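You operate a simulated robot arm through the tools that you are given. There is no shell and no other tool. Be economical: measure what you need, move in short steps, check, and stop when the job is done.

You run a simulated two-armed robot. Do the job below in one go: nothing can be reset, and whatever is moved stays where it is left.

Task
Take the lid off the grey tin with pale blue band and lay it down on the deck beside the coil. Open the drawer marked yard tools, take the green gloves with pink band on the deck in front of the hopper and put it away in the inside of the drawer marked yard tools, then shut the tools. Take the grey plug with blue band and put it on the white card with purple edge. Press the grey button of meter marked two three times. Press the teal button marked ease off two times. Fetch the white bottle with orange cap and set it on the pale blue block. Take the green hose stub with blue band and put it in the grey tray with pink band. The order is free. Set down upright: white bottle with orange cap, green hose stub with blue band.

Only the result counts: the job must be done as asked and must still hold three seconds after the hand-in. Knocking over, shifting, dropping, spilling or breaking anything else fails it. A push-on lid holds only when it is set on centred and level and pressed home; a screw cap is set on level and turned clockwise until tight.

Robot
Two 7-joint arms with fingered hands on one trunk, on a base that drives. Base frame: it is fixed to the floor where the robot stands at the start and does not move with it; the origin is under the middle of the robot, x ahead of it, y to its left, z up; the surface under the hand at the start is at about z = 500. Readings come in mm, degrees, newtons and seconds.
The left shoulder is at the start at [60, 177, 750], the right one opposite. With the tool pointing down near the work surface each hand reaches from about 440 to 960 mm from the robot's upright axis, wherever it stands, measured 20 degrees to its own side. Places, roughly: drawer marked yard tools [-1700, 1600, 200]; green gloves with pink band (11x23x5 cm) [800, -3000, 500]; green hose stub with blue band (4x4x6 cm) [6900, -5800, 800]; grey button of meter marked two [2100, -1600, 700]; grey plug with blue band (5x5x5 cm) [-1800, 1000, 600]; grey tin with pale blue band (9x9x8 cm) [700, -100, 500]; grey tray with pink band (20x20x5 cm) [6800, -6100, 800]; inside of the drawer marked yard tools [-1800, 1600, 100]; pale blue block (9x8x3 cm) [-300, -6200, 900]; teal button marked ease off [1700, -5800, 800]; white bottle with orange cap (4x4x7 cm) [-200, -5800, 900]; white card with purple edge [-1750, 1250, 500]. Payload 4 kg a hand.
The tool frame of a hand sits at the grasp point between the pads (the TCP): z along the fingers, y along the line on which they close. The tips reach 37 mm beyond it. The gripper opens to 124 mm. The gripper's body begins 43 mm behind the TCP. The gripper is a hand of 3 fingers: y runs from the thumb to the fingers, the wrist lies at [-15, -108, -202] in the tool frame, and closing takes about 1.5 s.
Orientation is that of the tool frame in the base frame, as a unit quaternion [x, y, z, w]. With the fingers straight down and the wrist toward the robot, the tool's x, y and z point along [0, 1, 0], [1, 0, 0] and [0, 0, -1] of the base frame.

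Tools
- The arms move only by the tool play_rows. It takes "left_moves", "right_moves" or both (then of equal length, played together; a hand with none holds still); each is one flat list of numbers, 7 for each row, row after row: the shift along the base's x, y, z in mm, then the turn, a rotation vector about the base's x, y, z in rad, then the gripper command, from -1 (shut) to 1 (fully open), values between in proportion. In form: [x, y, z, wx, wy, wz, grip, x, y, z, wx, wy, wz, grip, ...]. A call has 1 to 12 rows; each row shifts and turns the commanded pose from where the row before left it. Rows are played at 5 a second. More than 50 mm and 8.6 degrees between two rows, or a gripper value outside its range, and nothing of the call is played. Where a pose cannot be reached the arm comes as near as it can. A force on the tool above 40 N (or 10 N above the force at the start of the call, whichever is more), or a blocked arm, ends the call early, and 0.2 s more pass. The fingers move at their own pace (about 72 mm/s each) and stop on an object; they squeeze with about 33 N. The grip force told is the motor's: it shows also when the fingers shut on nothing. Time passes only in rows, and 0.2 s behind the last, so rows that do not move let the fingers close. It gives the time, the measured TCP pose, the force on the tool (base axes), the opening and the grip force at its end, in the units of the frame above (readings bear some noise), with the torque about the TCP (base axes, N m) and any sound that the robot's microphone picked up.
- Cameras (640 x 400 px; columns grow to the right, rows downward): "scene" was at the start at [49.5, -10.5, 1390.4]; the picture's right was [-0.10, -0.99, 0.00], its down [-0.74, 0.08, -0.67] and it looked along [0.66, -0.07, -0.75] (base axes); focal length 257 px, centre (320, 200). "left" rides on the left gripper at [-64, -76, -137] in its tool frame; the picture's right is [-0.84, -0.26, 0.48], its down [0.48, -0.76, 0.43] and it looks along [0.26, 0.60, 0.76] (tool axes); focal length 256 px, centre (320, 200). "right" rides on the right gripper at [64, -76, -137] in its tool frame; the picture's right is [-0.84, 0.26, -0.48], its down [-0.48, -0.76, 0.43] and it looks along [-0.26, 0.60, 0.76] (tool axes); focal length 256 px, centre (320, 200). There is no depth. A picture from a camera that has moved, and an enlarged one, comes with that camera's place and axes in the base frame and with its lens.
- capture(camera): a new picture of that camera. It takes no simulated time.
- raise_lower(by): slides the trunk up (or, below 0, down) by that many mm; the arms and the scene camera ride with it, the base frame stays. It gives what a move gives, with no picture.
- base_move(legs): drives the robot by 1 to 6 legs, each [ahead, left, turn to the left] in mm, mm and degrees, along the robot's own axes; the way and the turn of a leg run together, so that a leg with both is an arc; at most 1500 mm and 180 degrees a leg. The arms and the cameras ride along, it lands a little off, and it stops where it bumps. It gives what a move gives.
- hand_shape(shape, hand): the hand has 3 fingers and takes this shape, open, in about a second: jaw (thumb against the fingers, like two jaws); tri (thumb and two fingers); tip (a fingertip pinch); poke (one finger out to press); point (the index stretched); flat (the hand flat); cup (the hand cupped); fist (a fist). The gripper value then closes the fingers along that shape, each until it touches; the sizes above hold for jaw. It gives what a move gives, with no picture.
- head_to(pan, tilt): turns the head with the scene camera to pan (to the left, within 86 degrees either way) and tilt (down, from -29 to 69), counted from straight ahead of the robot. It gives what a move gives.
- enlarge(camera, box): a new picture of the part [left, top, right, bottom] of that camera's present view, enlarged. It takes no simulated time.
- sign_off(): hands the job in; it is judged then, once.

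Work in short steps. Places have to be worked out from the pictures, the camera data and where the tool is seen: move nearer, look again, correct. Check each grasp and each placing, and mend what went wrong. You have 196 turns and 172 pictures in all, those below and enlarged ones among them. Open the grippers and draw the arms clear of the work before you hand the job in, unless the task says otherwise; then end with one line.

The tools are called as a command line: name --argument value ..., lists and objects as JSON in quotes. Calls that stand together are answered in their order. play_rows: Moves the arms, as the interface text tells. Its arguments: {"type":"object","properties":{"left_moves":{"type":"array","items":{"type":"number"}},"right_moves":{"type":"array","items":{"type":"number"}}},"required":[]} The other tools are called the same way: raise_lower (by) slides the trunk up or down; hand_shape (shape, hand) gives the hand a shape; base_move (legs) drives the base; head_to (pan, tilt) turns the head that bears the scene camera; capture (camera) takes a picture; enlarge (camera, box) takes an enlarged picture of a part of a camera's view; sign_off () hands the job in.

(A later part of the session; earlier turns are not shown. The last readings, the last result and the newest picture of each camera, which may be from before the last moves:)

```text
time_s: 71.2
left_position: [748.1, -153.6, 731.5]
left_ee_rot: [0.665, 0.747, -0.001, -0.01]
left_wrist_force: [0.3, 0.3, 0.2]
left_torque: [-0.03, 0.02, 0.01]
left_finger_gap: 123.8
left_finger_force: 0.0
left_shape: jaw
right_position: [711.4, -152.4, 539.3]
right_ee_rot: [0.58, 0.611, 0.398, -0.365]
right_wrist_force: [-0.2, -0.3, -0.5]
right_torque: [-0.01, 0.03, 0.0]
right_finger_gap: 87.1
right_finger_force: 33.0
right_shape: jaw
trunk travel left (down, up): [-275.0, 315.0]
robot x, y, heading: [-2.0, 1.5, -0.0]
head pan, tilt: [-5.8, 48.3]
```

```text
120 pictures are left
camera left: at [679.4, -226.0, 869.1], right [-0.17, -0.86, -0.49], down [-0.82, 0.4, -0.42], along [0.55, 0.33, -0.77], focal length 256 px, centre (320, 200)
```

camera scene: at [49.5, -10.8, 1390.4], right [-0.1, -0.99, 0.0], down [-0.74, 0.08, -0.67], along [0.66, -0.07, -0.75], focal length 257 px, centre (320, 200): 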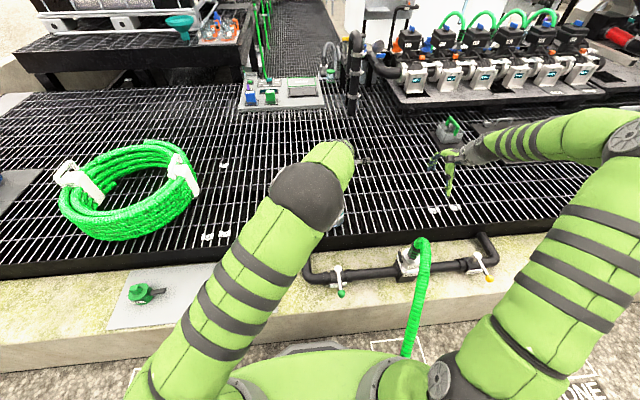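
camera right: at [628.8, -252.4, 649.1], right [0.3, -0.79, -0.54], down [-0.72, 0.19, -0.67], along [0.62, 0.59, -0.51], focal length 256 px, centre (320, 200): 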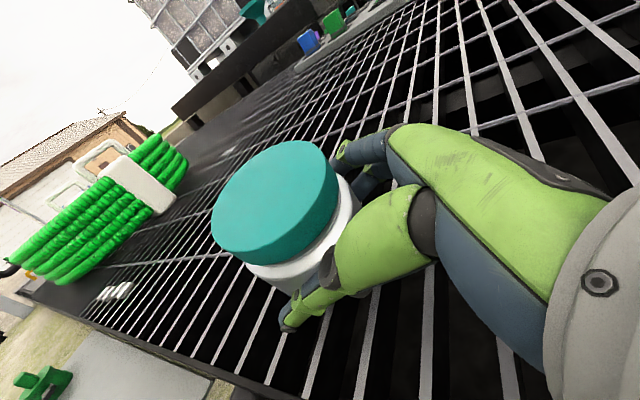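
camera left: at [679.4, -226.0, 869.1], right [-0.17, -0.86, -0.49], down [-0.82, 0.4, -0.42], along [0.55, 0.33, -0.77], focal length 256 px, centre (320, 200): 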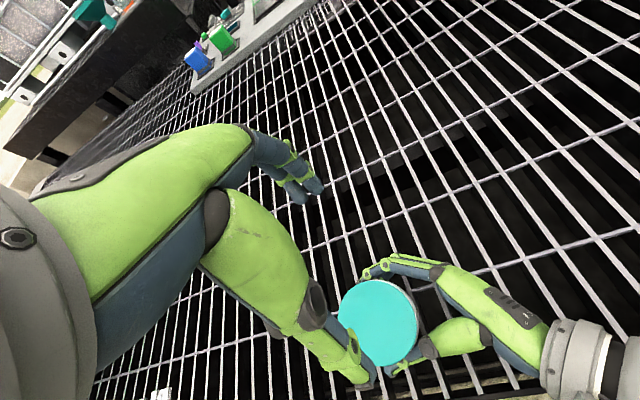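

Nearly upright. Lower until the base meets the deck.

play_rows --right_moves '[2, 2, -5, 0, 0, 0, -1, 2, 2, -4, 0, 0, 0, -1, 1, 1, -3, 0, 0, 0, -1, 0, 0, -3, 0, 0, 0, -1]'

capture --camera "right"

```text
time_s: 72.2
left_position: [746.6, -151.1, 736.3]
left_ee_rot: [0.665, 0.747, -0.001, -0.007]
left_wrist_force: [-0.4, -0.5, -0.8]
left_torque: [0.01, 0.01, -0.01]
left_finger_gap: 123.4
left_finger_force: 0.1
left_shape: jaw
right_position: [719.6, -150.6, 536.8]
right_ee_rot: [0.579, 0.613, 0.403, -0.357]
right_wrist_force: [0.1, -0.9, -1.0]
right_torque: [0.02, 0.0, 0.01]
right_finger_gap: 87.2
right_finger_force: 33.2
right_shape: jaw
trunk travel left (down, up): [-275.0, 315.0]
robot x, y, heading: [1.8, 0.6, 0.1]
head pan, tilt: [-5.8, 48.3]
```

```text
119 pictures are left
camera right: at [635.9, -249.4, 645.3], right [0.31, -0.79, -0.53], down [-0.71, 0.18, -0.68], along [0.64, 0.59, -0.5], focal length 256 px, centre (320, 200)
```

right: 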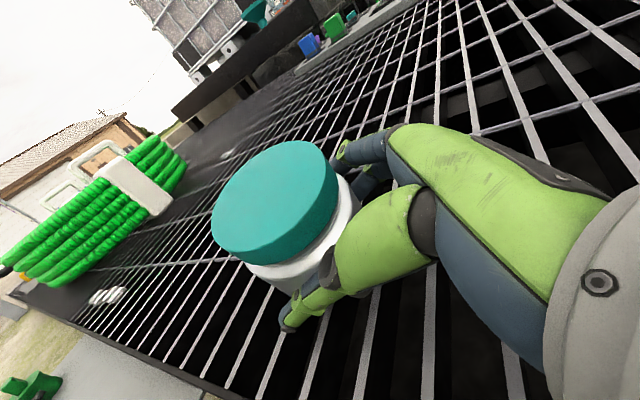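

The right arm is at a reach limit at z≈537 with no contact yet. I lower the trunk a little instead to bring the tin to the deck.

raise_lower --by -10

capture --camera "right"

```text
time_s: 72.8
left_position: [744.9, -149.6, 727.1]
left_ee_rot: [0.665, 0.746, -0.001, -0.006]
left_wrist_force: [0.4, 0.8, -0.8]
left_torque: [-0.01, 0.0, -0.02]
left_finger_gap: 123.7
left_finger_force: 0.0
left_shape: jaw
right_position: [723.8, -150.7, 535.5]
right_ee_rot: [0.577, 0.616, 0.406, -0.351]
right_wrist_force: [0.0, 0.2, -1.2]
right_torque: [-0.04, 0.02, 0.04]
right_finger_gap: 86.9
right_finger_force: 33.6
right_shape: jaw
trunk travel left (down, up): [-265.0, 325.0]
robot x, y, heading: [-4.0, -1.5, 0.2]
head pan, tilt: [-5.8, 48.3]
```

```text
118 pictures are left
camera right: at [637.1, -249.7, 644.9], right [0.31, -0.79, -0.53], down [-0.7, 0.18, -0.69], along [0.64, 0.58, -0.5], focal length 256 px, centre (320, 200)
```

right: 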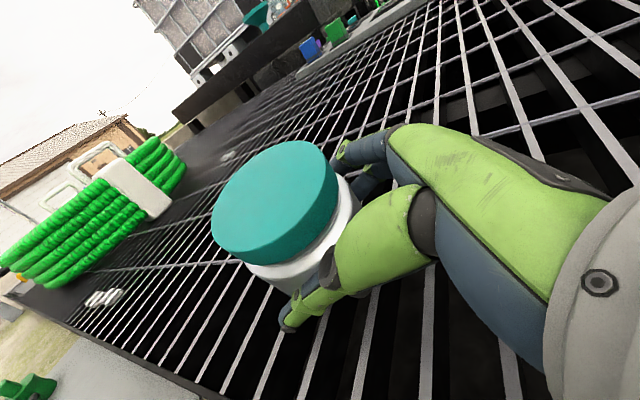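

The pose is limited by the arm's joints. I yaw the right hand clockwise (a more natural direction) to free the limit.

play_rows --right_moves '[0, 0, 0, 0, 0, -0.12, -1, 0, 0, 0, 0, 0, -0.12, -1, 0, 0, 0, 0, 0, -0.12, -1, 0, 0, 0, 0, 0, 0, -1]'

capture --camera "right"

capture --camera "scene"

```text
time_s: 73.8
left_position: [745.3, -145.6, 722.4]
left_ee_rot: [0.664, 0.748, 0.0, -0.009]
left_wrist_force: [1.3, -1.5, -3.9]
left_torque: [0.07, 0.06, 0.07]
left_finger_gap: 123.9
left_finger_force: 0.1
left_shape: jaw
right_position: [710.3, -129.2, 522.8]
right_ee_rot: [0.671, 0.499, 0.462, -0.295]
right_wrist_force: [-1.5, 0.5, 7.5]
right_torque: [-0.13, -0.25, -0.17]
right_finger_gap: 87.1
right_finger_force: 32.6
right_shape: jaw
trunk travel left (down, up): [-265.0, 325.0]
robot x, y, heading: [-6.4, 4.8, 0.3]
head pan, tilt: [-5.8, 48.3]
```

```text
117 pictures are left
camera right: at [599.3, -197.4, 631.6], right [0.02, -0.83, -0.56], down [-0.61, 0.43, -0.66], along [0.79, 0.36, -0.5], focal length 256 px, centre (320, 200)
```

right: 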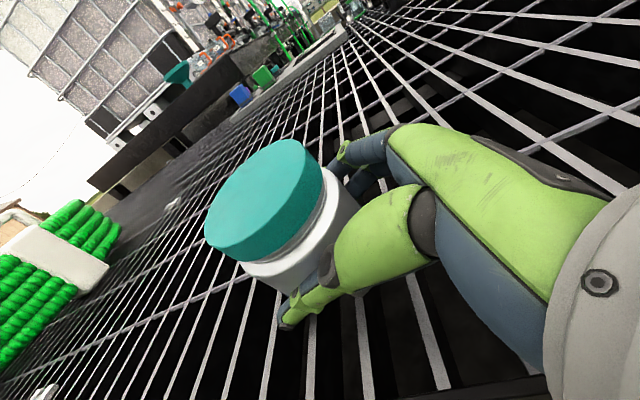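

```text
116 pictures are left
camera scene: at [43.1, -5.2, 1379.6], right [-0.1, -0.99, 0.0], down [-0.74, 0.07, -0.67], along [0.66, -0.07, -0.74], focal length 257 px, centre (320, 200)
```

scene: 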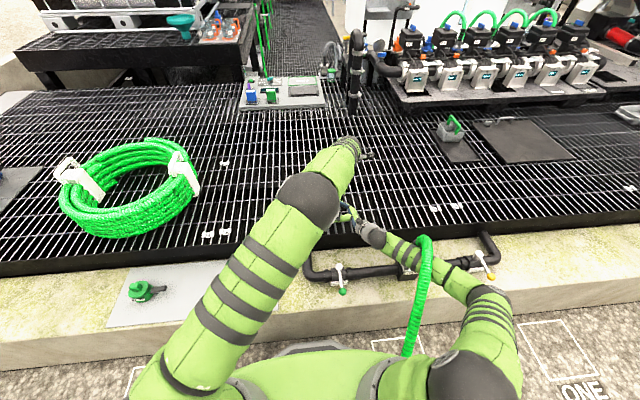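

The tin touches the deck (7.5 N), but the right forearm hangs low near the tap pipe. I release the tin, retract the right hand along its fingers and rise.

play_rows --right_moves '[0, 0, 0, 0, 0, 0, -0.2, 0, 0, 0, 0, 0, 0, 0.6, 0, 0, 0, 0, 0, 0, 1, 0, 0, 0, 0, 0, 0, 1, -10, -26, 12, 0, 0, 0, 1, -10, -26, 12, 0, 0, 0, 1, -10, -26, 12, 0, 0, 0, 1, -10, -26, 12, 0, 0, 0, 1, -10, -26, 12, 0, 0, 0, 1]'

capture --camera "right"

capture --camera "scene"

```text
time_s: 76.0
left_position: [750.4, -148.6, 721.0]
left_ee_rot: [0.663, 0.748, -0.001, -0.009]
left_wrist_force: [-0.5, -0.2, 0.0]
left_torque: [-0.02, 0.01, -0.01]
left_finger_gap: 124.0
left_finger_force: 0.1
left_shape: jaw
right_position: [674.7, -258.4, 591.7]
right_ee_rot: [0.663, 0.51, 0.465, -0.29]
right_wrist_force: [0.0, 0.4, 0.5]
right_torque: [0.04, 0.0, -0.01]
right_finger_gap: 123.8
right_finger_force: 0.0
right_shape: jaw
trunk travel left (down, up): [-265.0, 325.0]
robot x, y, heading: [0.2, 0.2, 0.2]
head pan, tilt: [-5.8, 48.3]
stopped in row 9 (right hand): the arm was blocked; the commanded pose is now the measured one
```

```text
115 pictures are left
camera right: at [562.5, -327.8, 698.0], right [0.05, -0.83, -0.55], down [-0.6, 0.41, -0.68], along [0.8, 0.36, -0.48], focal length 256 px, centre (320, 200)
```

right: 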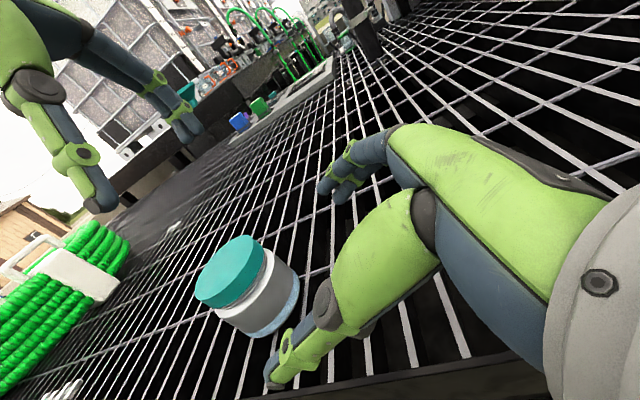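

```text
114 pictures are left
camera scene: at [49.5, -10.8, 1378.9], right [-0.1, -1.0, 0.0], down [-0.74, 0.07, -0.67], along [0.66, -0.07, -0.75], focal length 257 px, centre (320, 200)
```

scene: 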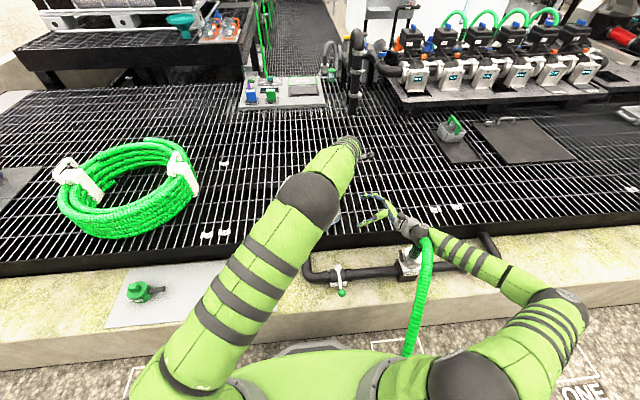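

Tin stands upright on the deck. The right arm was blocked on the way; I raise it straight up to clear the tap.

play_rows --right_moves '[0, -5, 30, 0, 0, 0, 1, 0, -5, 30, 0, 0, 0, 1, 0, -10, 30, -0.1, 0, 0, 1, 0, -10, 30, -0.1, 0, 0, 1, 0, -10, 30, -0.1, 0, 0, 1]'

enlarge --camera "left" --box '[300, 200, 540, 380]'

```text
time_s: 77.2
left_position: [751.0, -149.2, 720.4]
left_ee_rot: [0.663, 0.749, 0.0, -0.01]
left_wrist_force: [0.5, -0.5, 0.1]
left_torque: [0.02, 0.03, -0.01]
left_finger_gap: 123.9
left_finger_force: 0.0
left_shape: jaw
right_position: [675.0, -302.3, 738.7]
right_ee_rot: [0.702, 0.571, 0.381, -0.189]
right_wrist_force: [-0.6, 0.0, 0.1]
right_torque: [0.01, -0.03, -0.01]
right_finger_gap: 123.8
right_finger_force: 0.0
right_shape: jaw
trunk travel left (down, up): [-265.0, 325.0]
robot x, y, heading: [2.3, -2.2, 0.2]
head pan, tilt: [-5.8, 48.3]
```

```text
2.22 times, centred on (420, 290) of left
camera zoom: at [683.1, -223.4, 858.6], right [-0.16, -0.86, -0.49], down [-0.82, 0.39, -0.42], along [0.55, 0.33, -0.77], focal length 569 px, centre (98, 0)
```

zoom: 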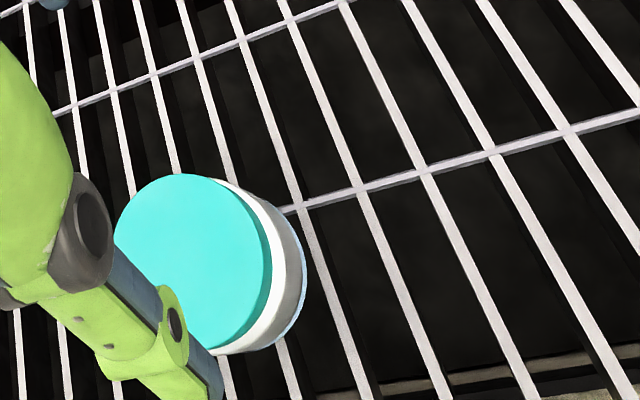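

Tin stands at about (723,-123). I re-approach with the right hand in the original direction (fingers +y, 25° down), this time only to hold while the left turns.

play_rows --right_moves '[12, 0, -20, 0, 0, 0.11, 1, 12, 0, -20, 0, 0, 0.11, 1, 12, 0, -20, 0, 0, 0.11, 1, 12, 5, -20, 0, 0, 0.1, 1, 0, 10, -30, 0.13, 0, 0, 1, 0, 10, -30, 0.13, 0, 0, 1, 0, 10, -35, 0, 0, 0, 1, 0, 10, -30, 0, 0, 0, 1]'

capture --camera "right"

capture --camera "scene"

```text
time_s: 79.0
left_position: [751.3, -150.8, 722.4]
left_ee_rot: [0.663, 0.748, -0.001, -0.01]
left_wrist_force: [0.4, -0.7, 0.9]
left_torque: [0.02, 0.01, 0.01]
left_finger_gap: 123.8
left_finger_force: 0.1
left_shape: jaw
right_position: [723.8, -257.2, 530.8]
right_ee_rot: [0.523, 0.659, 0.423, -0.336]
right_wrist_force: [-0.7, -0.1, 3.0]
right_torque: [0.09, 0.24, -0.03]
right_finger_gap: 123.9
right_finger_force: 0.0
right_shape: jaw
trunk travel left (down, up): [-265.0, 325.0]
robot x, y, heading: [3.9, -3.3, 0.3]
head pan, tilt: [-5.8, 48.3]
```

```text
112 pictures are left
camera right: at [634.9, -364.9, 629.0], right [0.44, -0.75, -0.49], down [-0.63, 0.13, -0.76], along [0.64, 0.64, -0.42], focal length 256 px, centre (320, 200)
```

right: 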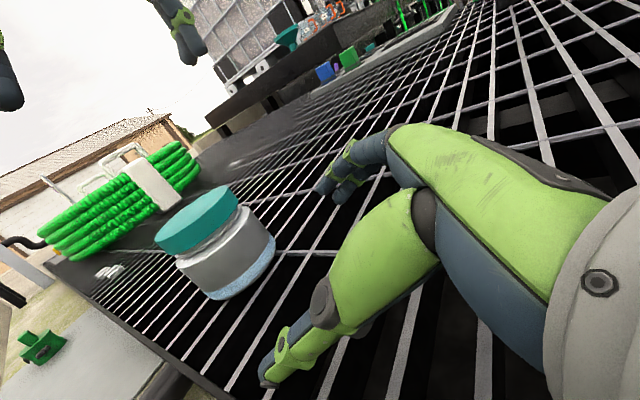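

```text
111 pictures are left
camera scene: at [50.6, -12.4, 1380.6], right [-0.1, -1.0, 0.0], down [-0.74, 0.07, -0.67], along [0.66, -0.06, -0.75], focal length 257 px, centre (320, 200)
```

scene: 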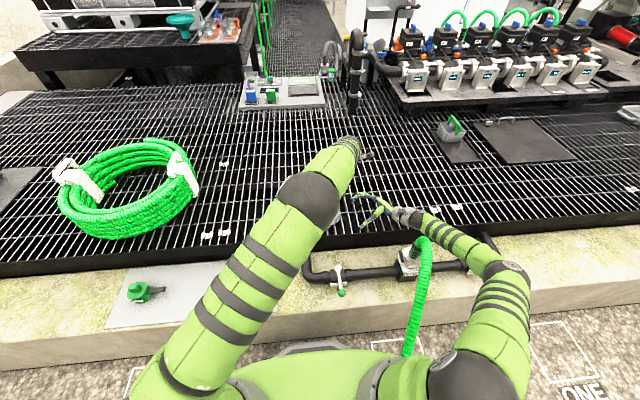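

The wrist is rolled ~12°. I correct the roll, then slide in to the tin and close.

play_rows --right_moves '[1, 0, 3, 0, 0.1, 0, 1, 1, 0, 0, 0, 0.1, 0, 1, 0, 30, 0, 0, 0, 0, 1, 0, 30, 0, 0, 0, 0, 1, 0, 30, 0, 0, 0, 0, 1, 0, 26, 0, 0, 0, 0, 1, 0, 0, 0, 0, 0, 0, 0.2, 0, 0, 0, 0, 0, 0, -1, 0, 0, 0, 0, 0, 0, -1, 0, 0, 0, 0, 0, 0, -1, 0, 0, 0, 0, 0, 0, -1]'

capture --camera "right"

capture --camera "left"

```text
time_s: 81.3
left_position: [750.8, -150.7, 721.5]
left_ee_rot: [0.664, 0.748, 0.0, -0.01]
left_wrist_force: [-0.2, 0.4, 0.0]
left_torque: [-0.03, 0.04, 0.02]
left_finger_gap: 123.9
left_finger_force: 0.0
left_shape: jaw
right_position: [725.2, -139.9, 537.0]
right_ee_rot: [0.563, 0.622, 0.368, -0.4]
right_wrist_force: [-1.2, 1.0, 0.5]
right_torque: [0.04, -0.05, 0.01]
right_finger_gap: 87.9
right_finger_force: 33.3
right_shape: jaw
trunk travel left (down, up): [-265.0, 325.0]
robot x, y, heading: [-0.2, 1.6, -0.1]
head pan, tilt: [-5.8, 48.3]
```

```text
110 pictures are left
camera right: at [658.2, -246.8, 652.1], right [0.33, -0.75, -0.57], down [-0.77, 0.13, -0.62], along [0.54, 0.64, -0.54], focal length 256 px, centre (320, 200)
```

right: 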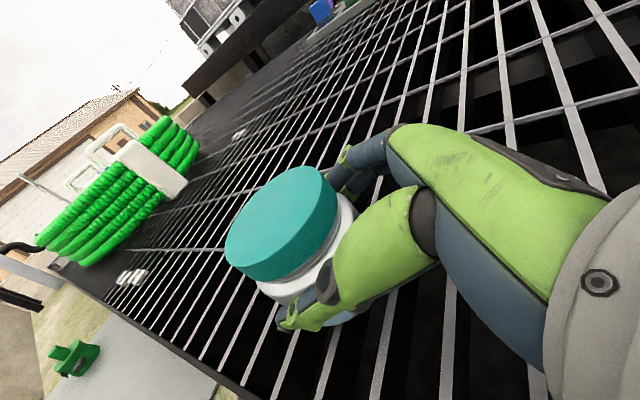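

```text
109 pictures are left
camera left: at [683.1, -223.5, 858.7], right [-0.16, -0.86, -0.49], down [-0.82, 0.39, -0.42], along [0.55, 0.33, -0.77], focal length 256 px, centre (320, 200)
```

left: 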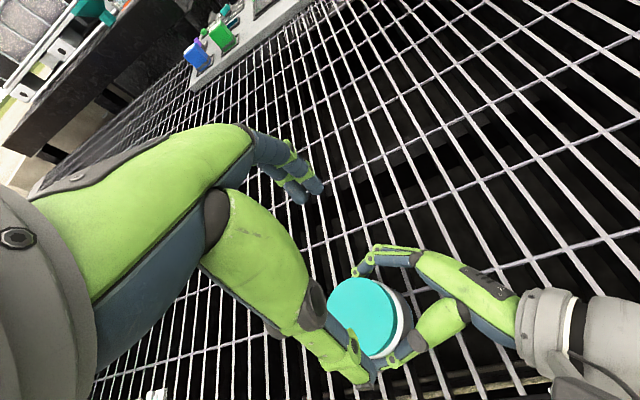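

Right grip solid (88 mm), tin on deck. Left goes to the lid pre-turned −30°, closes and turns CCW without pulling.

play_rows --left_moves '[-7, 7, -20, 0, 0, -0.13, 1, -7, 7, -25, 0, 0, -0.13, 1, -7, 7, -25, 0, 0, -0.13, 1, -7, 7, -25, 0, 0, -0.13, 1, 0, 0, -20, 0, 0, -0.12, 1, 0, 0, -14, 0, 0, 0, 1, 0, 0, 0, 0, 0, 0, 0, 0, 0, 0, 0, 0, 0, -1, 0, 0, 0, 0, 0, 0, -1, 0, 0, 0, 0, 0, 0, -1]'

play_rows --left_moves '[0, 0, 0.5, 0, 0, 0.14, -1, 0, 0, 0.5, 0, 0, 0.14, -1, 0, 0, 1, 0, 0, 0.14, -1, 0, 0, 1, 0, 0, 0.14, -1, 0, 0, 1, 0, 0, 0.14, -1, 0, 0, 1, 0, 0, 0.14, -1]' --right_moves '[0, 0, 0, 0, 0, 0, -1, 0, 0, 0, 0, 0, 0, -1, 0, 0, 0, 0, 0, 0, -1, 0, 0, 0, 0, 0, 0, -1, 0, 0, 0, 0, 0, 0, -1, 0, 0, 0, 0, 0, 0, -1]'

enlarge --camera "right" --box '[170, 120, 370, 340]'

```text
time_s: 83.2
left_position: [728.3, -124.2, 603.2]
left_ee_rot: [0.864, 0.503, 0.007, 0.0]
left_wrist_force: [-7.5, 5.1, 29.3]
left_torque: [-0.23, -0.33, 0.55]
left_finger_gap: 94.0
left_finger_force: 33.0
left_shape: jaw
right_position: [724.6, -142.1, 538.6]
right_ee_rot: [0.565, 0.621, 0.367, -0.4]
right_wrist_force: [0.9, -5.8, 1.6]
right_torque: [0.37, 0.14, -0.62]
right_finger_gap: 91.1
right_finger_force: 32.5
right_shape: jaw
trunk travel left (down, up): [-265.0, 325.0]
robot x, y, heading: [1.0, -2.5, 0.2]
head pan, tilt: [-5.8, 48.3]
stopped in row 9 (left hand): the force on the tool passed its limit at 41 N (the readings are from after the stop); the commanded pose is now the measured one
```

```text
time_s: 83.6
left_position: [727.5, -123.9, 602.0]
left_ee_rot: [0.836, 0.549, 0.006, -0.001]
left_wrist_force: [-15.3, 7.1, 18.0]
left_torque: [0.11, 0.39, 0.04]
left_finger_gap: 87.2
left_finger_force: 32.7
left_shape: jaw
right_position: [726.0, -143.1, 537.2]
right_ee_rot: [0.567, 0.62, 0.368, -0.398]
right_wrist_force: [9.3, -6.0, 5.7]
right_torque: [0.11, 0.05, -0.28]
right_finger_gap: 90.2
right_finger_force: 33.3
right_shape: jaw
trunk travel left (down, up): [-265.0, 325.0]
robot x, y, heading: [1.6, -2.4, 0.2]
head pan, tilt: [-5.8, 48.3]
stopped in row 2 (left hand): the force on the tool passed its limit at 48 N (the readings are from after the stop); the commanded pose is now the measured one
```

```text
1.82 times, centred on (270, 230) of right
camera zoom: at [658.5, -249.1, 652.6], right [0.33, -0.76, -0.56], down [-0.77, 0.13, -0.62], along [0.55, 0.64, -0.54], focal length 465 px, centre (411, 146)
```

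zoom: 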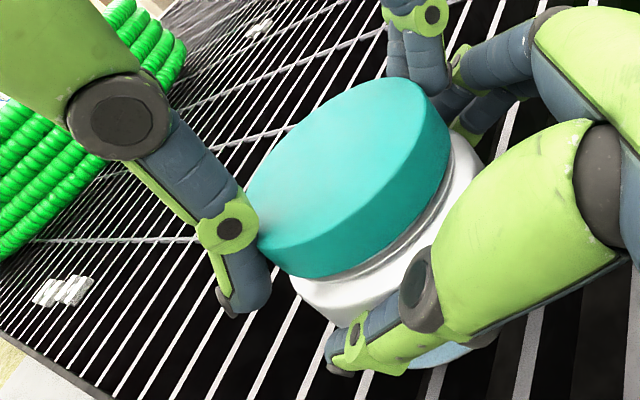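

Contact with the right fingers ended the moves; at z≈602 the lid is gripped (87 mm). Continue the CCW turn with a bit of lift.

play_rows --left_moves '[-2, 0, 2, 0, 0, 0.1, -1, 0, 0, 1, 0, 0, 0.12, -1, 0, 0, 1, 0, 0, 0.14, -1, 0, 0, 1, 0, 0, 0.14, -1, 0, 0, 1, 0, 0, 0.14, -1, 0, 0, 1, 0, 0, 0.14, -1]' --right_moves '[0, 0, 0, 0, 0, 0, -1, 0, 0, 0, 0, 0, 0, -1, 0, 0, 0, 0, 0, 0, -1, 0, 0, 0, 0, 0, 0, -1, 0, 0, 0, 0, 0, 0, -1, 0, 0, 0, 0, 0, 0, -1]'

enlarge --camera "right" --box '[170, 120, 370, 340]'

```text
time_s: 85.0
left_position: [726.3, -124.6, 606.7]
left_ee_rot: [0.563, 0.826, 0.005, -0.004]
left_wrist_force: [-6.3, -6.0, -2.1]
left_torque: [-0.31, 0.31, -1.04]
left_finger_gap: 76.3
left_finger_force: 33.1
left_shape: jaw
right_position: [725.1, -140.2, 536.4]
right_ee_rot: [0.565, 0.621, 0.367, -0.401]
right_wrist_force: [6.1, 7.4, 6.9]
right_torque: [0.13, 0.05, 0.93]
right_finger_gap: 89.2
right_finger_force: 32.7
right_shape: jaw
trunk travel left (down, up): [-265.0, 325.0]
robot x, y, heading: [0.8, -5.3, 0.1]
head pan, tilt: [-5.8, 48.3]
```

```text
1.82 times, centred on (270, 230) of right
camera zoom: at [657.7, -246.8, 650.3], right [0.33, -0.76, -0.57], down [-0.77, 0.13, -0.62], along [0.54, 0.64, -0.54], focal length 465 px, centre (411, 146)
```

zoom: 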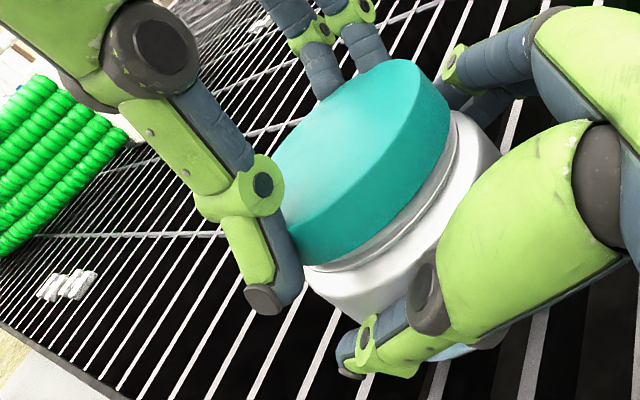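

Gap widened to ~10 mm. Next regrip cycle and stroke.

play_rows --left_moves '[0, 0, 0, 0, 0, 0, 0.95, 0, 0, 0, 0, 0, 0, 0.95, 0, 0, -1, 0, 0, -0.14, 0.95, 0, 0, -1, 0, 0, -0.14, 0.95, 0, 0, -1, 0, 0, -0.14, 0.95, 0, 0, -1, 0, 0, -0.14, 0.95, 0, 0, 0, 0, 0, -0.14, 0.95, 0, 0, 0, 0, 0, -0.1, 0.95, 0, 0, 0, 0, 0, 0, 0, 0, 0, 0, 0, 0, 0, -1, 0, 0, 0, 0, 0, 0, -1, 0, 0, 0, 0, 0, 0, -1]'

play_rows --left_moves '[0, 0, 1, 0, 0, 0.14, -1, 0, 0, 1, 0, 0, 0.14, -1, 0, 0, 1, 0, 0, 0.14, -1, 0, 0, 1, 0, 0, 0.14, -1, 0, 0, 1, 0, 0, 0.14, -1, 0, 0, 1, 0, 0, 0.14, -1]' --right_moves '[0, 0, 0, 0, 0, 0, -1, 0, 0, 0, 0, 0, 0, -1, 0, 0, 0, 0, 0, 0, -1, 0, 0, 0, 0, 0, 0, -1, 0, 0, 0, 0, 0, 0, -1, 0, 0, 0, 0, 0, 0, -1]'

enlarge --camera "right" --box '[170, 120, 370, 340]'

```text
time_s: 87.6
left_position: [726.4, -125.3, 604.8]
left_ee_rot: [0.841, 0.541, 0.007, -0.002]
left_wrist_force: [-1.9, -0.3, 4.6]
left_torque: [0.02, 0.2, 0.02]
left_finger_gap: 77.5
left_finger_force: 32.8
left_shape: jaw
right_position: [726.0, -142.1, 535.7]
right_ee_rot: [0.566, 0.621, 0.367, -0.401]
right_wrist_force: [0.8, 1.2, 2.5]
right_torque: [0.02, -0.22, 0.0]
right_finger_gap: 87.2
right_finger_force: 33.1
right_shape: jaw
trunk travel left (down, up): [-265.0, 325.0]
robot x, y, heading: [-1.8, -1.5, 0.2]
head pan, tilt: [-5.8, 48.3]
```

```text
time_s: 89.0
left_position: [726.0, -122.9, 610.3]
left_ee_rot: [0.546, 0.838, 0.005, -0.005]
left_wrist_force: [-0.9, -2.1, 2.5]
left_torque: [0.04, -0.03, -1.34]
left_finger_gap: 68.3
left_finger_force: 32.8
left_shape: jaw
right_position: [726.6, -141.9, 536.8]
right_ee_rot: [0.567, 0.62, 0.367, -0.4]
right_wrist_force: [-1.1, 4.9, 7.6]
right_torque: [0.26, 0.01, 1.38]
right_finger_gap: 86.9
right_finger_force: 33.2
right_shape: jaw
trunk travel left (down, up): [-265.0, 325.0]
robot x, y, heading: [2.1, -2.5, 0.1]
head pan, tilt: [-5.8, 48.3]
```

```text
1.82 times, centred on (270, 230) of right
camera zoom: at [658.0, -248.6, 650.8], right [0.33, -0.76, -0.57], down [-0.77, 0.13, -0.62], along [0.54, 0.64, -0.54], focal length 465 px, centre (411, 146)
```

zoom: 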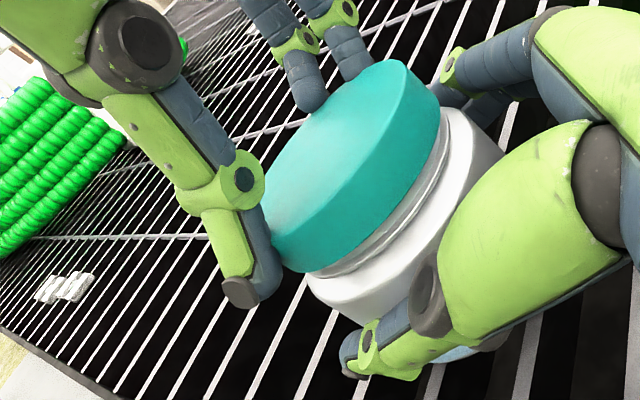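

Rising further. Another cycle, gripping a bit deeper.

play_rows --left_moves '[0, 0, 2, 0, 0, 0, 1, 0, 0, 0, 0, 0, 0, 1, 0, 0, 0, 0, 0, -0.14, 1, 0, 0, 0, 0, 0, -0.14, 1, 0, 0, -2, 0, 0, -0.14, 1, 0, 0, -3, 0, 0, -0.14, 1, 0, 0, -3, 0, 0, -0.14, 1, 0, 0, -1, 0, 0, -0.1, 1, 0, 0, 0, 0, 0, 0, 0, 0, 0, 0, 0, 0, 0, -1, 0, 0, 0, 0, 0, 0, -1, 0, 0, 0, 0, 0, 0, -1]'

play_rows --left_moves '[0, 0, 1, 0, 0, 0.14, -1, 0, 0, 1, 0, 0, 0.14, -1, 0, 0, 1, 0, 0, 0.14, -1, 0, 0, 1, 0, 0, 0.14, -1, 0, 0, 1, 0, 0, 0.14, -1, 0, 0, 1, 0, 0, 0.14, -1]' --right_moves '[0, 0, 0, 0, 0, 0, -1, 0, 0, 0, 0, 0, 0, -1, 0, 0, 0, 0, 0, 0, -1, 0, 0, 0, 0, 0, 0, -1, 0, 0, 0, 0, 0, 0, -1, 0, 0, 0, 0, 0, 0, -1]'

enlarge --camera "right" --box '[170, 120, 370, 340]'

```text
time_s: 91.6
left_position: [726.3, -125.5, 604.6]
left_ee_rot: [0.831, 0.557, 0.006, -0.002]
left_wrist_force: [-2.6, -2.5, 5.7]
left_torque: [0.01, 0.2, 0.0]
left_finger_gap: 78.8
left_finger_force: 33.3
left_shape: jaw
right_position: [726.1, -141.0, 536.0]
right_ee_rot: [0.565, 0.62, 0.368, -0.4]
right_wrist_force: [1.7, 2.3, 1.3]
right_torque: [0.08, -0.13, 0.03]
right_finger_gap: 86.5
right_finger_force: 33.1
right_shape: jaw
trunk travel left (down, up): [-265.0, 325.0]
robot x, y, heading: [2.5, 1.2, 0.2]
head pan, tilt: [-5.8, 48.3]
```

```text
time_s: 93.0
left_position: [726.9, -127.3, 612.4]
left_ee_rot: [0.532, 0.847, 0.004, -0.001]
left_wrist_force: [2.5, -19.7, 6.4]
left_torque: [-0.77, -0.35, -2.48]
left_finger_gap: 69.4
left_finger_force: 33.0
left_shape: jaw
right_position: [723.1, -139.5, 537.8]
right_ee_rot: [0.563, 0.622, 0.367, -0.402]
right_wrist_force: [-1.7, 21.3, 8.2]
right_torque: [-0.05, 0.12, 2.56]
right_finger_gap: 86.3
right_finger_force: 33.0
right_shape: jaw
trunk travel left (down, up): [-265.0, 325.0]
robot x, y, heading: [1.8, 0.4, 0.2]
head pan, tilt: [-5.8, 48.3]
```

```text
1.82 times, centred on (270, 230) of right
camera zoom: at [657.2, -245.9, 651.4], right [0.33, -0.75, -0.57], down [-0.77, 0.13, -0.62], along [0.54, 0.65, -0.54], focal length 465 px, centre (411, 146)
```

zoom: 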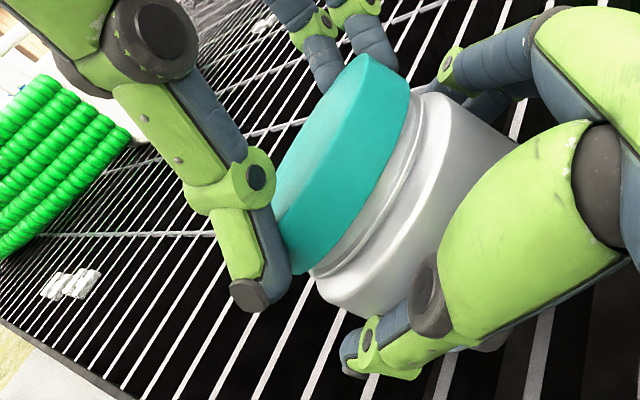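

Long neck showing now. Try a gentle lift.

play_rows --left_moves '[0, 2, 3, 0, 0, 0, -1, 0, 2, 3, 0, 0, 0, -1, 0, 0, 3, 0, 0, 0, -1]' --right_moves '[0, 0, 0, 0, 0, 0, -1, 0, 0, 0, 0, 0, 0, -1, 0, 0, 0, 0, 0, 0, -1]'

enlarge --camera "right" --box '[170, 120, 370, 340]'

```text
time_s: 93.8
left_position: [726.3, -121.7, 616.3]
left_ee_rot: [0.53, 0.848, 0.004, -0.004]
left_wrist_force: [1.8, -19.9, -3.2]
left_torque: [-0.71, -0.28, -2.04]
left_finger_gap: 67.0
left_finger_force: 32.9
left_shape: jaw
right_position: [724.8, -139.4, 536.8]
right_ee_rot: [0.564, 0.621, 0.368, -0.402]
right_wrist_force: [-3.5, 24.4, 15.8]
right_torque: [-0.17, 0.1, 2.15]
right_finger_gap: 86.0
right_finger_force: 32.9
right_shape: jaw
trunk travel left (down, up): [-265.0, 325.0]
robot x, y, heading: [1.7, -3.9, 0.1]
head pan, tilt: [-5.8, 48.3]
```

```text
1.82 times, centred on (270, 230) of right
camera zoom: at [657.4, -246.5, 651.9], right [0.33, -0.75, -0.57], down [-0.77, 0.13, -0.62], along [0.54, 0.64, -0.54], focal length 465 px, centre (411, 146)
```

zoom: 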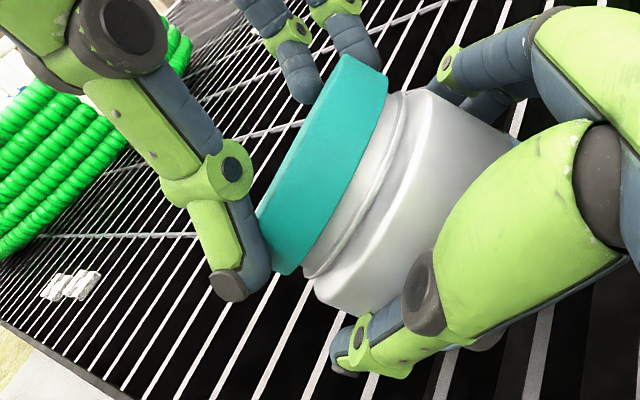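

The tin is leaning; the left hand pushes it towards +y. I shift the left back −y and down a little to level it, keeping the grip.

play_rows --left_moves '[0, -5, -2, 0, 0, 0, -1, 0, -5, -2, 0, 0, 0, -1, 0, -4, -2, 0, 0, 0, -1]' --right_moves '[0, 0, 0, 0, 0, 0, -1, 0, 0, 0, 0, 0, 0, -1, 0, 0, 0, 0, 0, 0, -1]'

enlarge --camera "right" --box '[170, 120, 370, 340]'

```text
time_s: 94.6
left_position: [726.3, -132.7, 612.6]
left_ee_rot: [0.53, 0.848, 0.006, -0.005]
left_wrist_force: [5.3, -6.6, 6.7]
left_torque: [0.17, -0.36, -1.64]
left_finger_gap: 67.8
left_finger_force: 33.0
left_shape: jaw
right_position: [725.1, -142.7, 535.6]
right_ee_rot: [0.567, 0.62, 0.366, -0.4]
right_wrist_force: [-4.9, 10.0, 11.9]
right_torque: [0.22, 0.05, 1.78]
right_finger_gap: 85.4
right_finger_force: 33.2
right_shape: jaw
trunk travel left (down, up): [-265.0, 325.0]
robot x, y, heading: [1.3, -3.3, 0.1]
head pan, tilt: [-5.8, 48.3]
```

```text
1.82 times, centred on (270, 230) of right
camera zoom: at [657.6, -248.8, 650.8], right [0.33, -0.76, -0.56], down [-0.77, 0.13, -0.62], along [0.54, 0.64, -0.54], focal length 465 px, centre (411, 146)
```

zoom: 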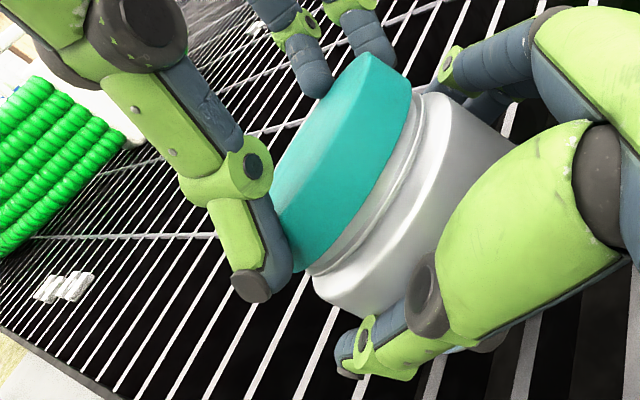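

Better. One more regrip cycle, ending the stroke earlier.

play_rows --left_moves '[0, 0, 2, 0, 0, 0, 1, 0, 0, 0, 0, 0, 0, 1, 0, 0, 0, 0, 0, -0.14, 1, 0, 0, 0, 0, 0, -0.14, 1, 0, 0, -2, 0, 0, -0.14, 1, 0, 0, -2, 0, 0, -0.14, 1, 0, 0, -2, 0, 0, -0.14, 1, 0, 0, -1, 0, 0, -0.14, 1, 0, 0, 0, 0, 0, -0.14, 0, 0, 0, 0, 0, 0, 0, -1, 0, 0, 0, 0, 0, 0, -1, 0, 0, 0, 0, 0, 0, -1]'

play_rows --left_moves '[0, 0, 1, 0, 0, 0.14, -1, 0, 0, 1, 0, 0, 0.14, -1, 0, 0, 1, 0, 0, 0.14, -1, 0, 0, 1, 0, 0, 0.14, -1, 0, 0, 1, 0, 0, 0.14, -1, 0, 0, 1, 0, 0, 0.1, -1]' --right_moves '[0, 0, 0, 0, 0, 0, -1, 0, 0, 0, 0, 0, 0, -1, 0, 0, 0, 0, 0, 0, -1, 0, 0, 0, 0, 0, 0, -1, 0, 0, 0, 0, 0, 0, -1, 0, 0, 0, 0, 0, 0, -1]'

enlarge --camera "right" --box '[170, 120, 370, 340]'

```text
time_s: 97.2
left_position: [726.0, -135.4, 608.0]
left_ee_rot: [0.868, 0.497, 0.006, -0.001]
left_wrist_force: [-7.3, -0.1, 16.8]
left_torque: [0.04, 0.34, 0.01]
left_finger_gap: 71.1
left_finger_force: 33.9
left_shape: jaw
right_position: [724.8, -143.0, 535.9]
right_ee_rot: [0.566, 0.62, 0.367, -0.4]
right_wrist_force: [3.8, -4.1, 3.0]
right_torque: [0.06, 0.03, 0.0]
right_finger_gap: 87.0
right_finger_force: 33.2
right_shape: jaw
trunk travel left (down, up): [-265.0, 325.0]
robot x, y, heading: [3.4, -2.0, 0.3]
head pan, tilt: [-5.8, 48.3]
```

```text
time_s: 98.6
left_position: [728.0, -137.7, 615.4]
left_ee_rot: [0.605, 0.796, 0.004, 0.0]
left_wrist_force: [-3.1, -30.0, 10.7]
left_torque: [-1.1, -0.43, -2.57]
left_finger_gap: 60.6
left_finger_force: 33.0
left_shape: jaw
right_position: [722.9, -135.9, 537.6]
right_ee_rot: [0.562, 0.623, 0.366, -0.402]
right_wrist_force: [5.7, 36.3, 6.2]
right_torque: [-0.41, 0.55, 2.58]
right_finger_gap: 87.7
right_finger_force: 32.7
right_shape: jaw
trunk travel left (down, up): [-265.0, 325.0]
robot x, y, heading: [2.3, 0.1, 0.3]
head pan, tilt: [-5.8, 48.3]
```

```text
1.82 times, centred on (270, 230) of right
camera zoom: at [657.2, -244.0, 651.9], right [0.33, -0.75, -0.57], down [-0.77, 0.12, -0.62], along [0.54, 0.65, -0.54], focal length 465 px, centre (411, 146)
```

zoom: 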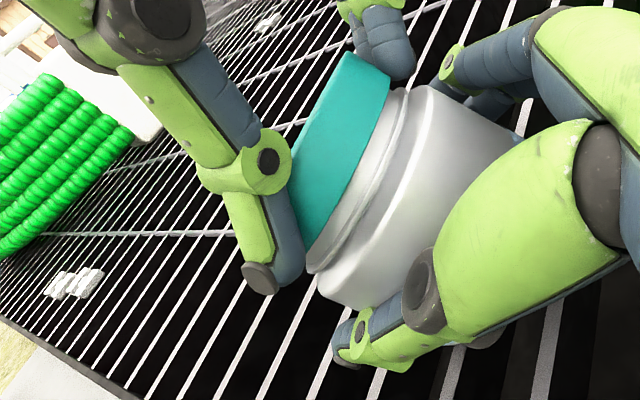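

The tin leans about its pinch axis, so grips are off-centre. I release both hands so it settles flat on the deck, then look.

play_rows --left_moves '[0, 3, 0, 0, 0, 0, 1, 0, 3, 0, 0, 0, 0, 1, 0, 0, 20, 0, 0, -0.14, 1, 0, 0, 20, 0, 0, -0.14, 1, 0, 0, 20, 0, 0, -0.14, 1]'

play_rows --right_moves '[0, 0, 0, 0, 0, 0, -0.2, 0, 0, 0, 0, 0, 0, 0.5, 0, 0, 0, 0, 0, 0, 0.6, 0, 0, 0, 0, 0, 0, 0.6]'

enlarge --camera "right" --box '[170, 120, 370, 340]'

capture --camera "left"

```text
time_s: 99.8
left_position: [727.7, -128.2, 674.1]
left_ee_rot: [0.758, 0.652, 0.006, -0.004]
left_wrist_force: [1.1, -0.1, 0.5]
left_torque: [0.03, 0.01, 0.0]
left_finger_gap: 123.7
left_finger_force: 0.0
left_shape: jaw
right_position: [726.0, -141.7, 535.7]
right_ee_rot: [0.566, 0.62, 0.367, -0.4]
right_wrist_force: [1.2, -2.1, 7.4]
right_torque: [0.19, -0.14, -0.06]
right_finger_gap: 85.2
right_finger_force: 33.2
right_shape: jaw
trunk travel left (down, up): [-265.0, 325.0]
robot x, y, heading: [1.0, -0.0, 0.3]
head pan, tilt: [-5.8, 48.3]
```

```text
time_s: 100.8
left_position: [727.3, -127.3, 675.5]
left_ee_rot: [0.757, 0.653, 0.006, -0.004]
left_wrist_force: [0.7, 0.0, -0.2]
left_torque: [0.0, -0.01, -0.02]
left_finger_gap: 123.8
left_finger_force: 0.2
left_shape: jaw
right_position: [725.5, -141.1, 534.6]
right_ee_rot: [0.565, 0.621, 0.367, -0.401]
right_wrist_force: [-0.3, 0.0, 0.1]
right_torque: [-0.02, -0.02, 0.03]
right_finger_gap: 99.0
right_finger_force: 0.1
right_shape: jaw
trunk travel left (down, up): [-265.0, 325.0]
robot x, y, heading: [2.6, -3.2, -0.0]
head pan, tilt: [-5.8, 48.3]
```

```text
1.82 times, centred on (270, 230) of right
camera zoom: at [658.1, -247.9, 649.9], right [0.33, -0.76, -0.57], down [-0.77, 0.13, -0.62], along [0.54, 0.64, -0.54], focal length 465 px, centre (411, 146)
```

zoom: 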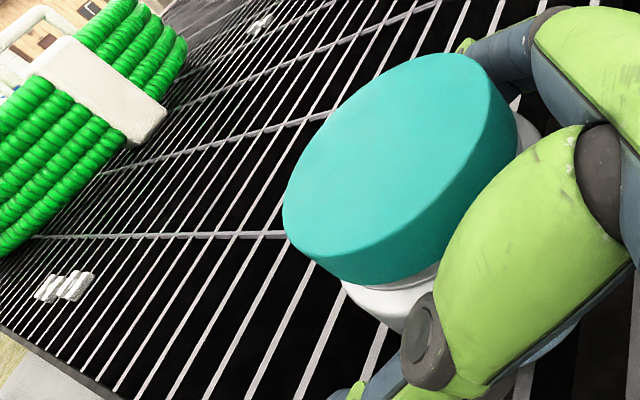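

```text
100 pictures are left
camera left: at [639.3, -180.8, 810.9], right [-0.37, -0.78, -0.49], down [-0.68, 0.6, -0.43], along [0.63, 0.17, -0.76], focal length 256 px, centre (320, 200)
```

left: 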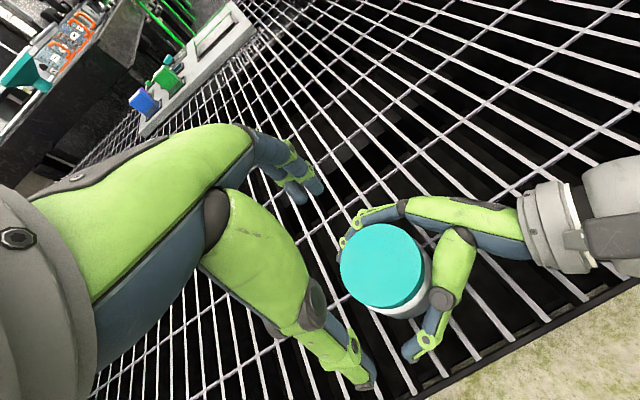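

It settled upright: lid at (726,-151), top ≈573. I close the right hand, then left grips the lid exactly centred and turns.

play_rows --right_moves '[0, 0, 0, 0, 0, 0, 0, 0, 0, 0, 0, 0, 0, -1, 0, 0, 0, 0, 0, 0, -1, 0, 0, 0, 0, 0, 0, -1, 0, 0, 0, 0, 0, 0, -1, 0, 0, 0, 0, 0, 0, -1, 0, 0, 0, 0, 0, 0, -1, 0, 0, 0, 0, 0, 0, -1, 0, 0, 0, 0, 0, 0, -1]' --left_moves '[0, -8, -10, 0, 0, -0.1, 1, 0, -8, -20, 0, 0, -0.1, 1, 0, -8, -25, 0, 0, -0.1, 1, 0, 0, -27, 0, 0, 0, 1, 0, 0, 0, 0, 0, 0, 0.1, 0, 0, 0, 0, 0, 0, -1, 0, 0, 0, 0, 0, 0, -1, 0, 0, 0, 0, 0, 0, -1, 0, 0, 0, 0, 0, 0, -1]'

play_rows --left_moves '[0, 0, 0, 0, 0, 0.12, -1, 0, 0, 0.5, 0, 0, 0.12, -1, 0, 0, 0.5, 0, 0, 0.12, -1, 0, 0, 0.5, 0, 0, 0.12, -1, 0, 0, 0.5, 0, 0, 0.12, -1, 0, 0, 0.5, 0, 0, 0.12, -1]' --right_moves '[0, 0, 0, 0, 0, 0, -1, 0, 0, 0, 0, 0, 0, -1, 0, 0, 0, 0, 0, 0, -1, 0, 0, 0, 0, 0, 0, -1, 0, 0, 0, 0, 0, 0, -1, 0, 0, 0, 0, 0, 0, -1]'

enlarge --camera "right" --box '[170, 120, 370, 340]'

```text
time_s: 102.8
left_position: [727.4, -149.1, 591.4]
left_ee_rot: [0.847, 0.532, 0.006, 0.0]
left_wrist_force: [-0.3, -5.1, 15.1]
left_torque: [-0.29, -0.39, 0.01]
left_finger_gap: 107.8
left_finger_force: 32.8
left_shape: jaw
right_position: [724.9, -142.0, 536.7]
right_ee_rot: [0.566, 0.62, 0.367, -0.4]
right_wrist_force: [-2.7, 6.7, -5.1]
right_torque: [0.17, 0.02, 0.03]
right_finger_gap: 87.3
right_finger_force: 33.1
right_shape: jaw
trunk travel left (down, up): [-265.0, 325.0]
robot x, y, heading: [-1.4, -3.7, 0.1]
head pan, tilt: [-5.8, 48.3]
```

```text
time_s: 104.2
left_position: [728.3, -148.4, 594.2]
left_ee_rot: [0.602, 0.799, 0.007, -0.006]
left_wrist_force: [-8.0, 0.6, 19.1]
left_torque: [0.11, -0.35, -0.25]
left_finger_gap: 100.5
left_finger_force: 32.6
left_shape: jaw
right_position: [728.0, -145.7, 535.4]
right_ee_rot: [0.57, 0.618, 0.368, -0.398]
right_wrist_force: [7.5, -0.1, -6.8]
right_torque: [0.25, 0.36, 0.32]
right_finger_gap: 87.3
right_finger_force: 33.6
right_shape: jaw
trunk travel left (down, up): [-265.0, 325.0]
robot x, y, heading: [1.9, -0.0, 0.4]
head pan, tilt: [-5.8, 48.3]
```

```text
1.82 times, centred on (270, 230) of right
camera zoom: at [659.2, -251.2, 650.9], right [0.32, -0.76, -0.56], down [-0.77, 0.13, -0.62], along [0.55, 0.63, -0.54], focal length 465 px, centre (411, 146)
```

zoom: 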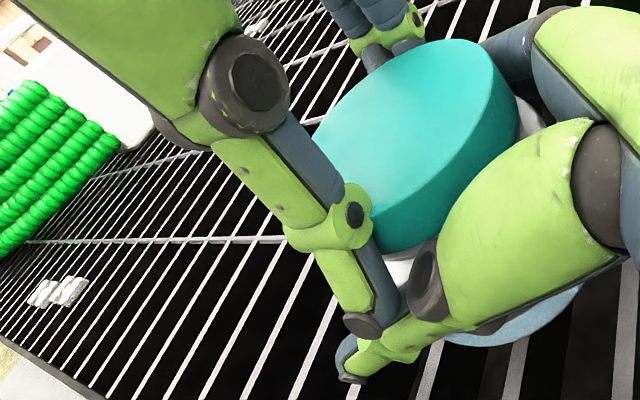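

The left fingers pinch on the right's fingers too. Regrip 10 mm higher and stroke again.

play_rows --left_moves '[0, 0, 0, 0, 0, 0, 1, 0, 0, 5, 0, 0, 0, 1, 0, 0, 5, 0, 0, -0.12, 1, 0, 0, 0, 0, 0, -0.12, 1, 0, 0, 0, 0, 0, -0.12, 1, 0, 0, 0, 0, 0, -0.12, 1, 0, 0, 0, 0, 0, -0.12, 1, 0, 0, 0, 0, 0, -0.12, 0.3, 0, 0, 0, 0, 0, 0, -1, 0, 0, 0, 0, 0, 0, -1, 0, 0, 0, 0, 0, 0, -1]'

play_rows --left_moves '[0, 0, 0.5, 0, 0, 0.12, -1, 0, 0, 0.5, 0, 0, 0.12, -1, 0, 0, 0.5, 0, 0, 0.12, -1, 0, 0, 0.5, 0, 0, 0.12, -1, 0, 0, 0.5, 0, 0, 0.12, -1, 0, 0, 0.5, 0, 0, 0.12, -1]' --right_moves '[0, 0, 0, 0, 0, 0, -1, 0, 0, 0, 0, 0, 0, -1, 0, 0, 0, 0, 0, 0, -1, 0, 0, 0, 0, 0, 0, -1, 0, 0, 0, 0, 0, 0, -1, 0, 0, 0, 0, 0, 0, -1]'

enlarge --camera "right" --box '[170, 120, 370, 340]'

```text
time_s: 106.6
left_position: [726.6, -152.8, 603.9]
left_ee_rot: [0.847, 0.532, 0.008, -0.001]
left_wrist_force: [1.2, 2.9, 15.8]
left_torque: [-0.12, -0.5, 0.4]
left_finger_gap: 82.3
left_finger_force: 33.2
left_shape: jaw
right_position: [724.1, -142.5, 535.5]
right_ee_rot: [0.567, 0.62, 0.367, -0.4]
right_wrist_force: [-1.5, -2.6, -3.8]
right_torque: [0.49, -0.03, -0.43]
right_finger_gap: 87.0
right_finger_force: 32.8
right_shape: jaw
trunk travel left (down, up): [-265.0, 325.0]
robot x, y, heading: [5.6, -2.0, 0.2]
head pan, tilt: [-5.8, 48.3]
```

```text
time_s: 108.0
left_position: [727.0, -151.7, 609.4]
left_ee_rot: [0.605, 0.796, 0.006, -0.001]
left_wrist_force: [0.5, -17.0, 18.8]
left_torque: [-0.34, -0.82, -1.99]
left_finger_gap: 71.8
left_finger_force: 33.1
left_shape: jaw
right_position: [723.7, -138.5, 538.7]
right_ee_rot: [0.564, 0.622, 0.367, -0.402]
right_wrist_force: [1.6, 17.8, -0.6]
right_torque: [-0.09, 0.55, 2.02]
right_finger_gap: 85.7
right_finger_force: 32.6
right_shape: jaw
trunk travel left (down, up): [-265.0, 325.0]
robot x, y, heading: [1.9, -4.4, 0.2]
head pan, tilt: [-5.8, 48.3]
```

```text
1.82 times, centred on (270, 230) of right
camera zoom: at [657.3, -245.8, 652.1], right [0.33, -0.75, -0.57], down [-0.77, 0.13, -0.62], along [0.54, 0.65, -0.54], focal length 465 px, centre (411, 146)
```

zoom: 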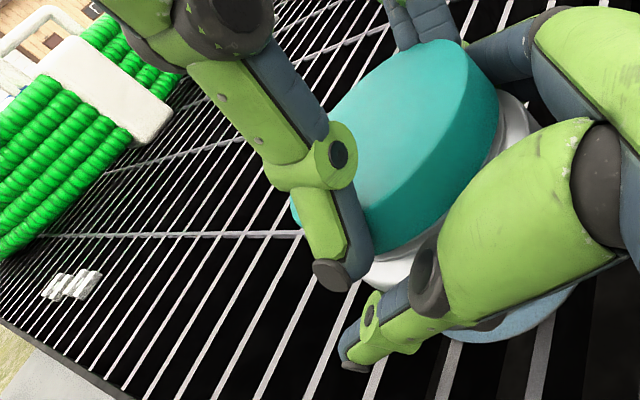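

Try lifting from this grip to test whether the thread is free.

play_rows --left_moves '[0, 0, 4, 0, 0, 0.06, -1, 0, 0, 4, 0, 0, 0, -1, 0, 0, 4, 0, 0, 0, -1]' --right_moves '[0, 0, 0, 0, 0, 0, -1, 0, 0, 0, 0, 0, 0, -1, 0, 0, 0, 0, 0, 0, -1]'

enlarge --camera "right" --box '[170, 120, 370, 340]'

```text
time_s: 108.8
left_position: [726.2, -148.8, 615.9]
left_ee_rot: [0.579, 0.815, 0.005, -0.007]
left_wrist_force: [5.5, -7.8, -8.3]
left_torque: [-0.22, -0.16, -1.08]
left_finger_gap: 71.2
left_finger_force: 33.1
left_shape: jaw
right_position: [726.9, -141.7, 537.6]
right_ee_rot: [0.566, 0.62, 0.369, -0.4]
right_wrist_force: [-6.3, 11.2, 17.6]
right_torque: [-0.16, -0.17, 1.11]
right_finger_gap: 85.2
right_finger_force: 32.8
right_shape: jaw
trunk travel left (down, up): [-265.0, 325.0]
robot x, y, heading: [1.3, 1.2, -0.1]
head pan, tilt: [-5.8, 48.3]
```

```text
1.82 times, centred on (270, 230) of right
camera zoom: at [658.3, -248.5, 651.9], right [0.33, -0.76, -0.57], down [-0.77, 0.13, -0.62], along [0.54, 0.64, -0.54], focal length 465 px, centre (411, 146)
```

zoom: 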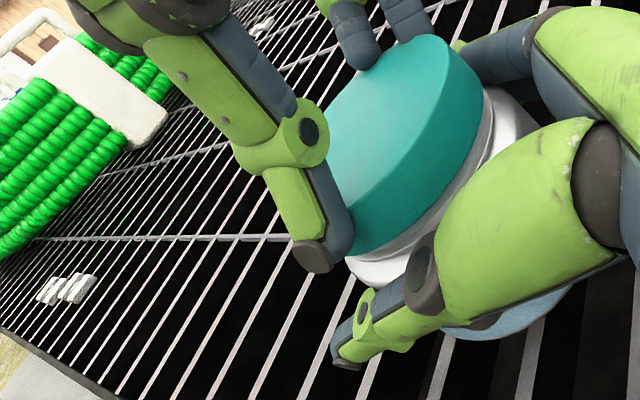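

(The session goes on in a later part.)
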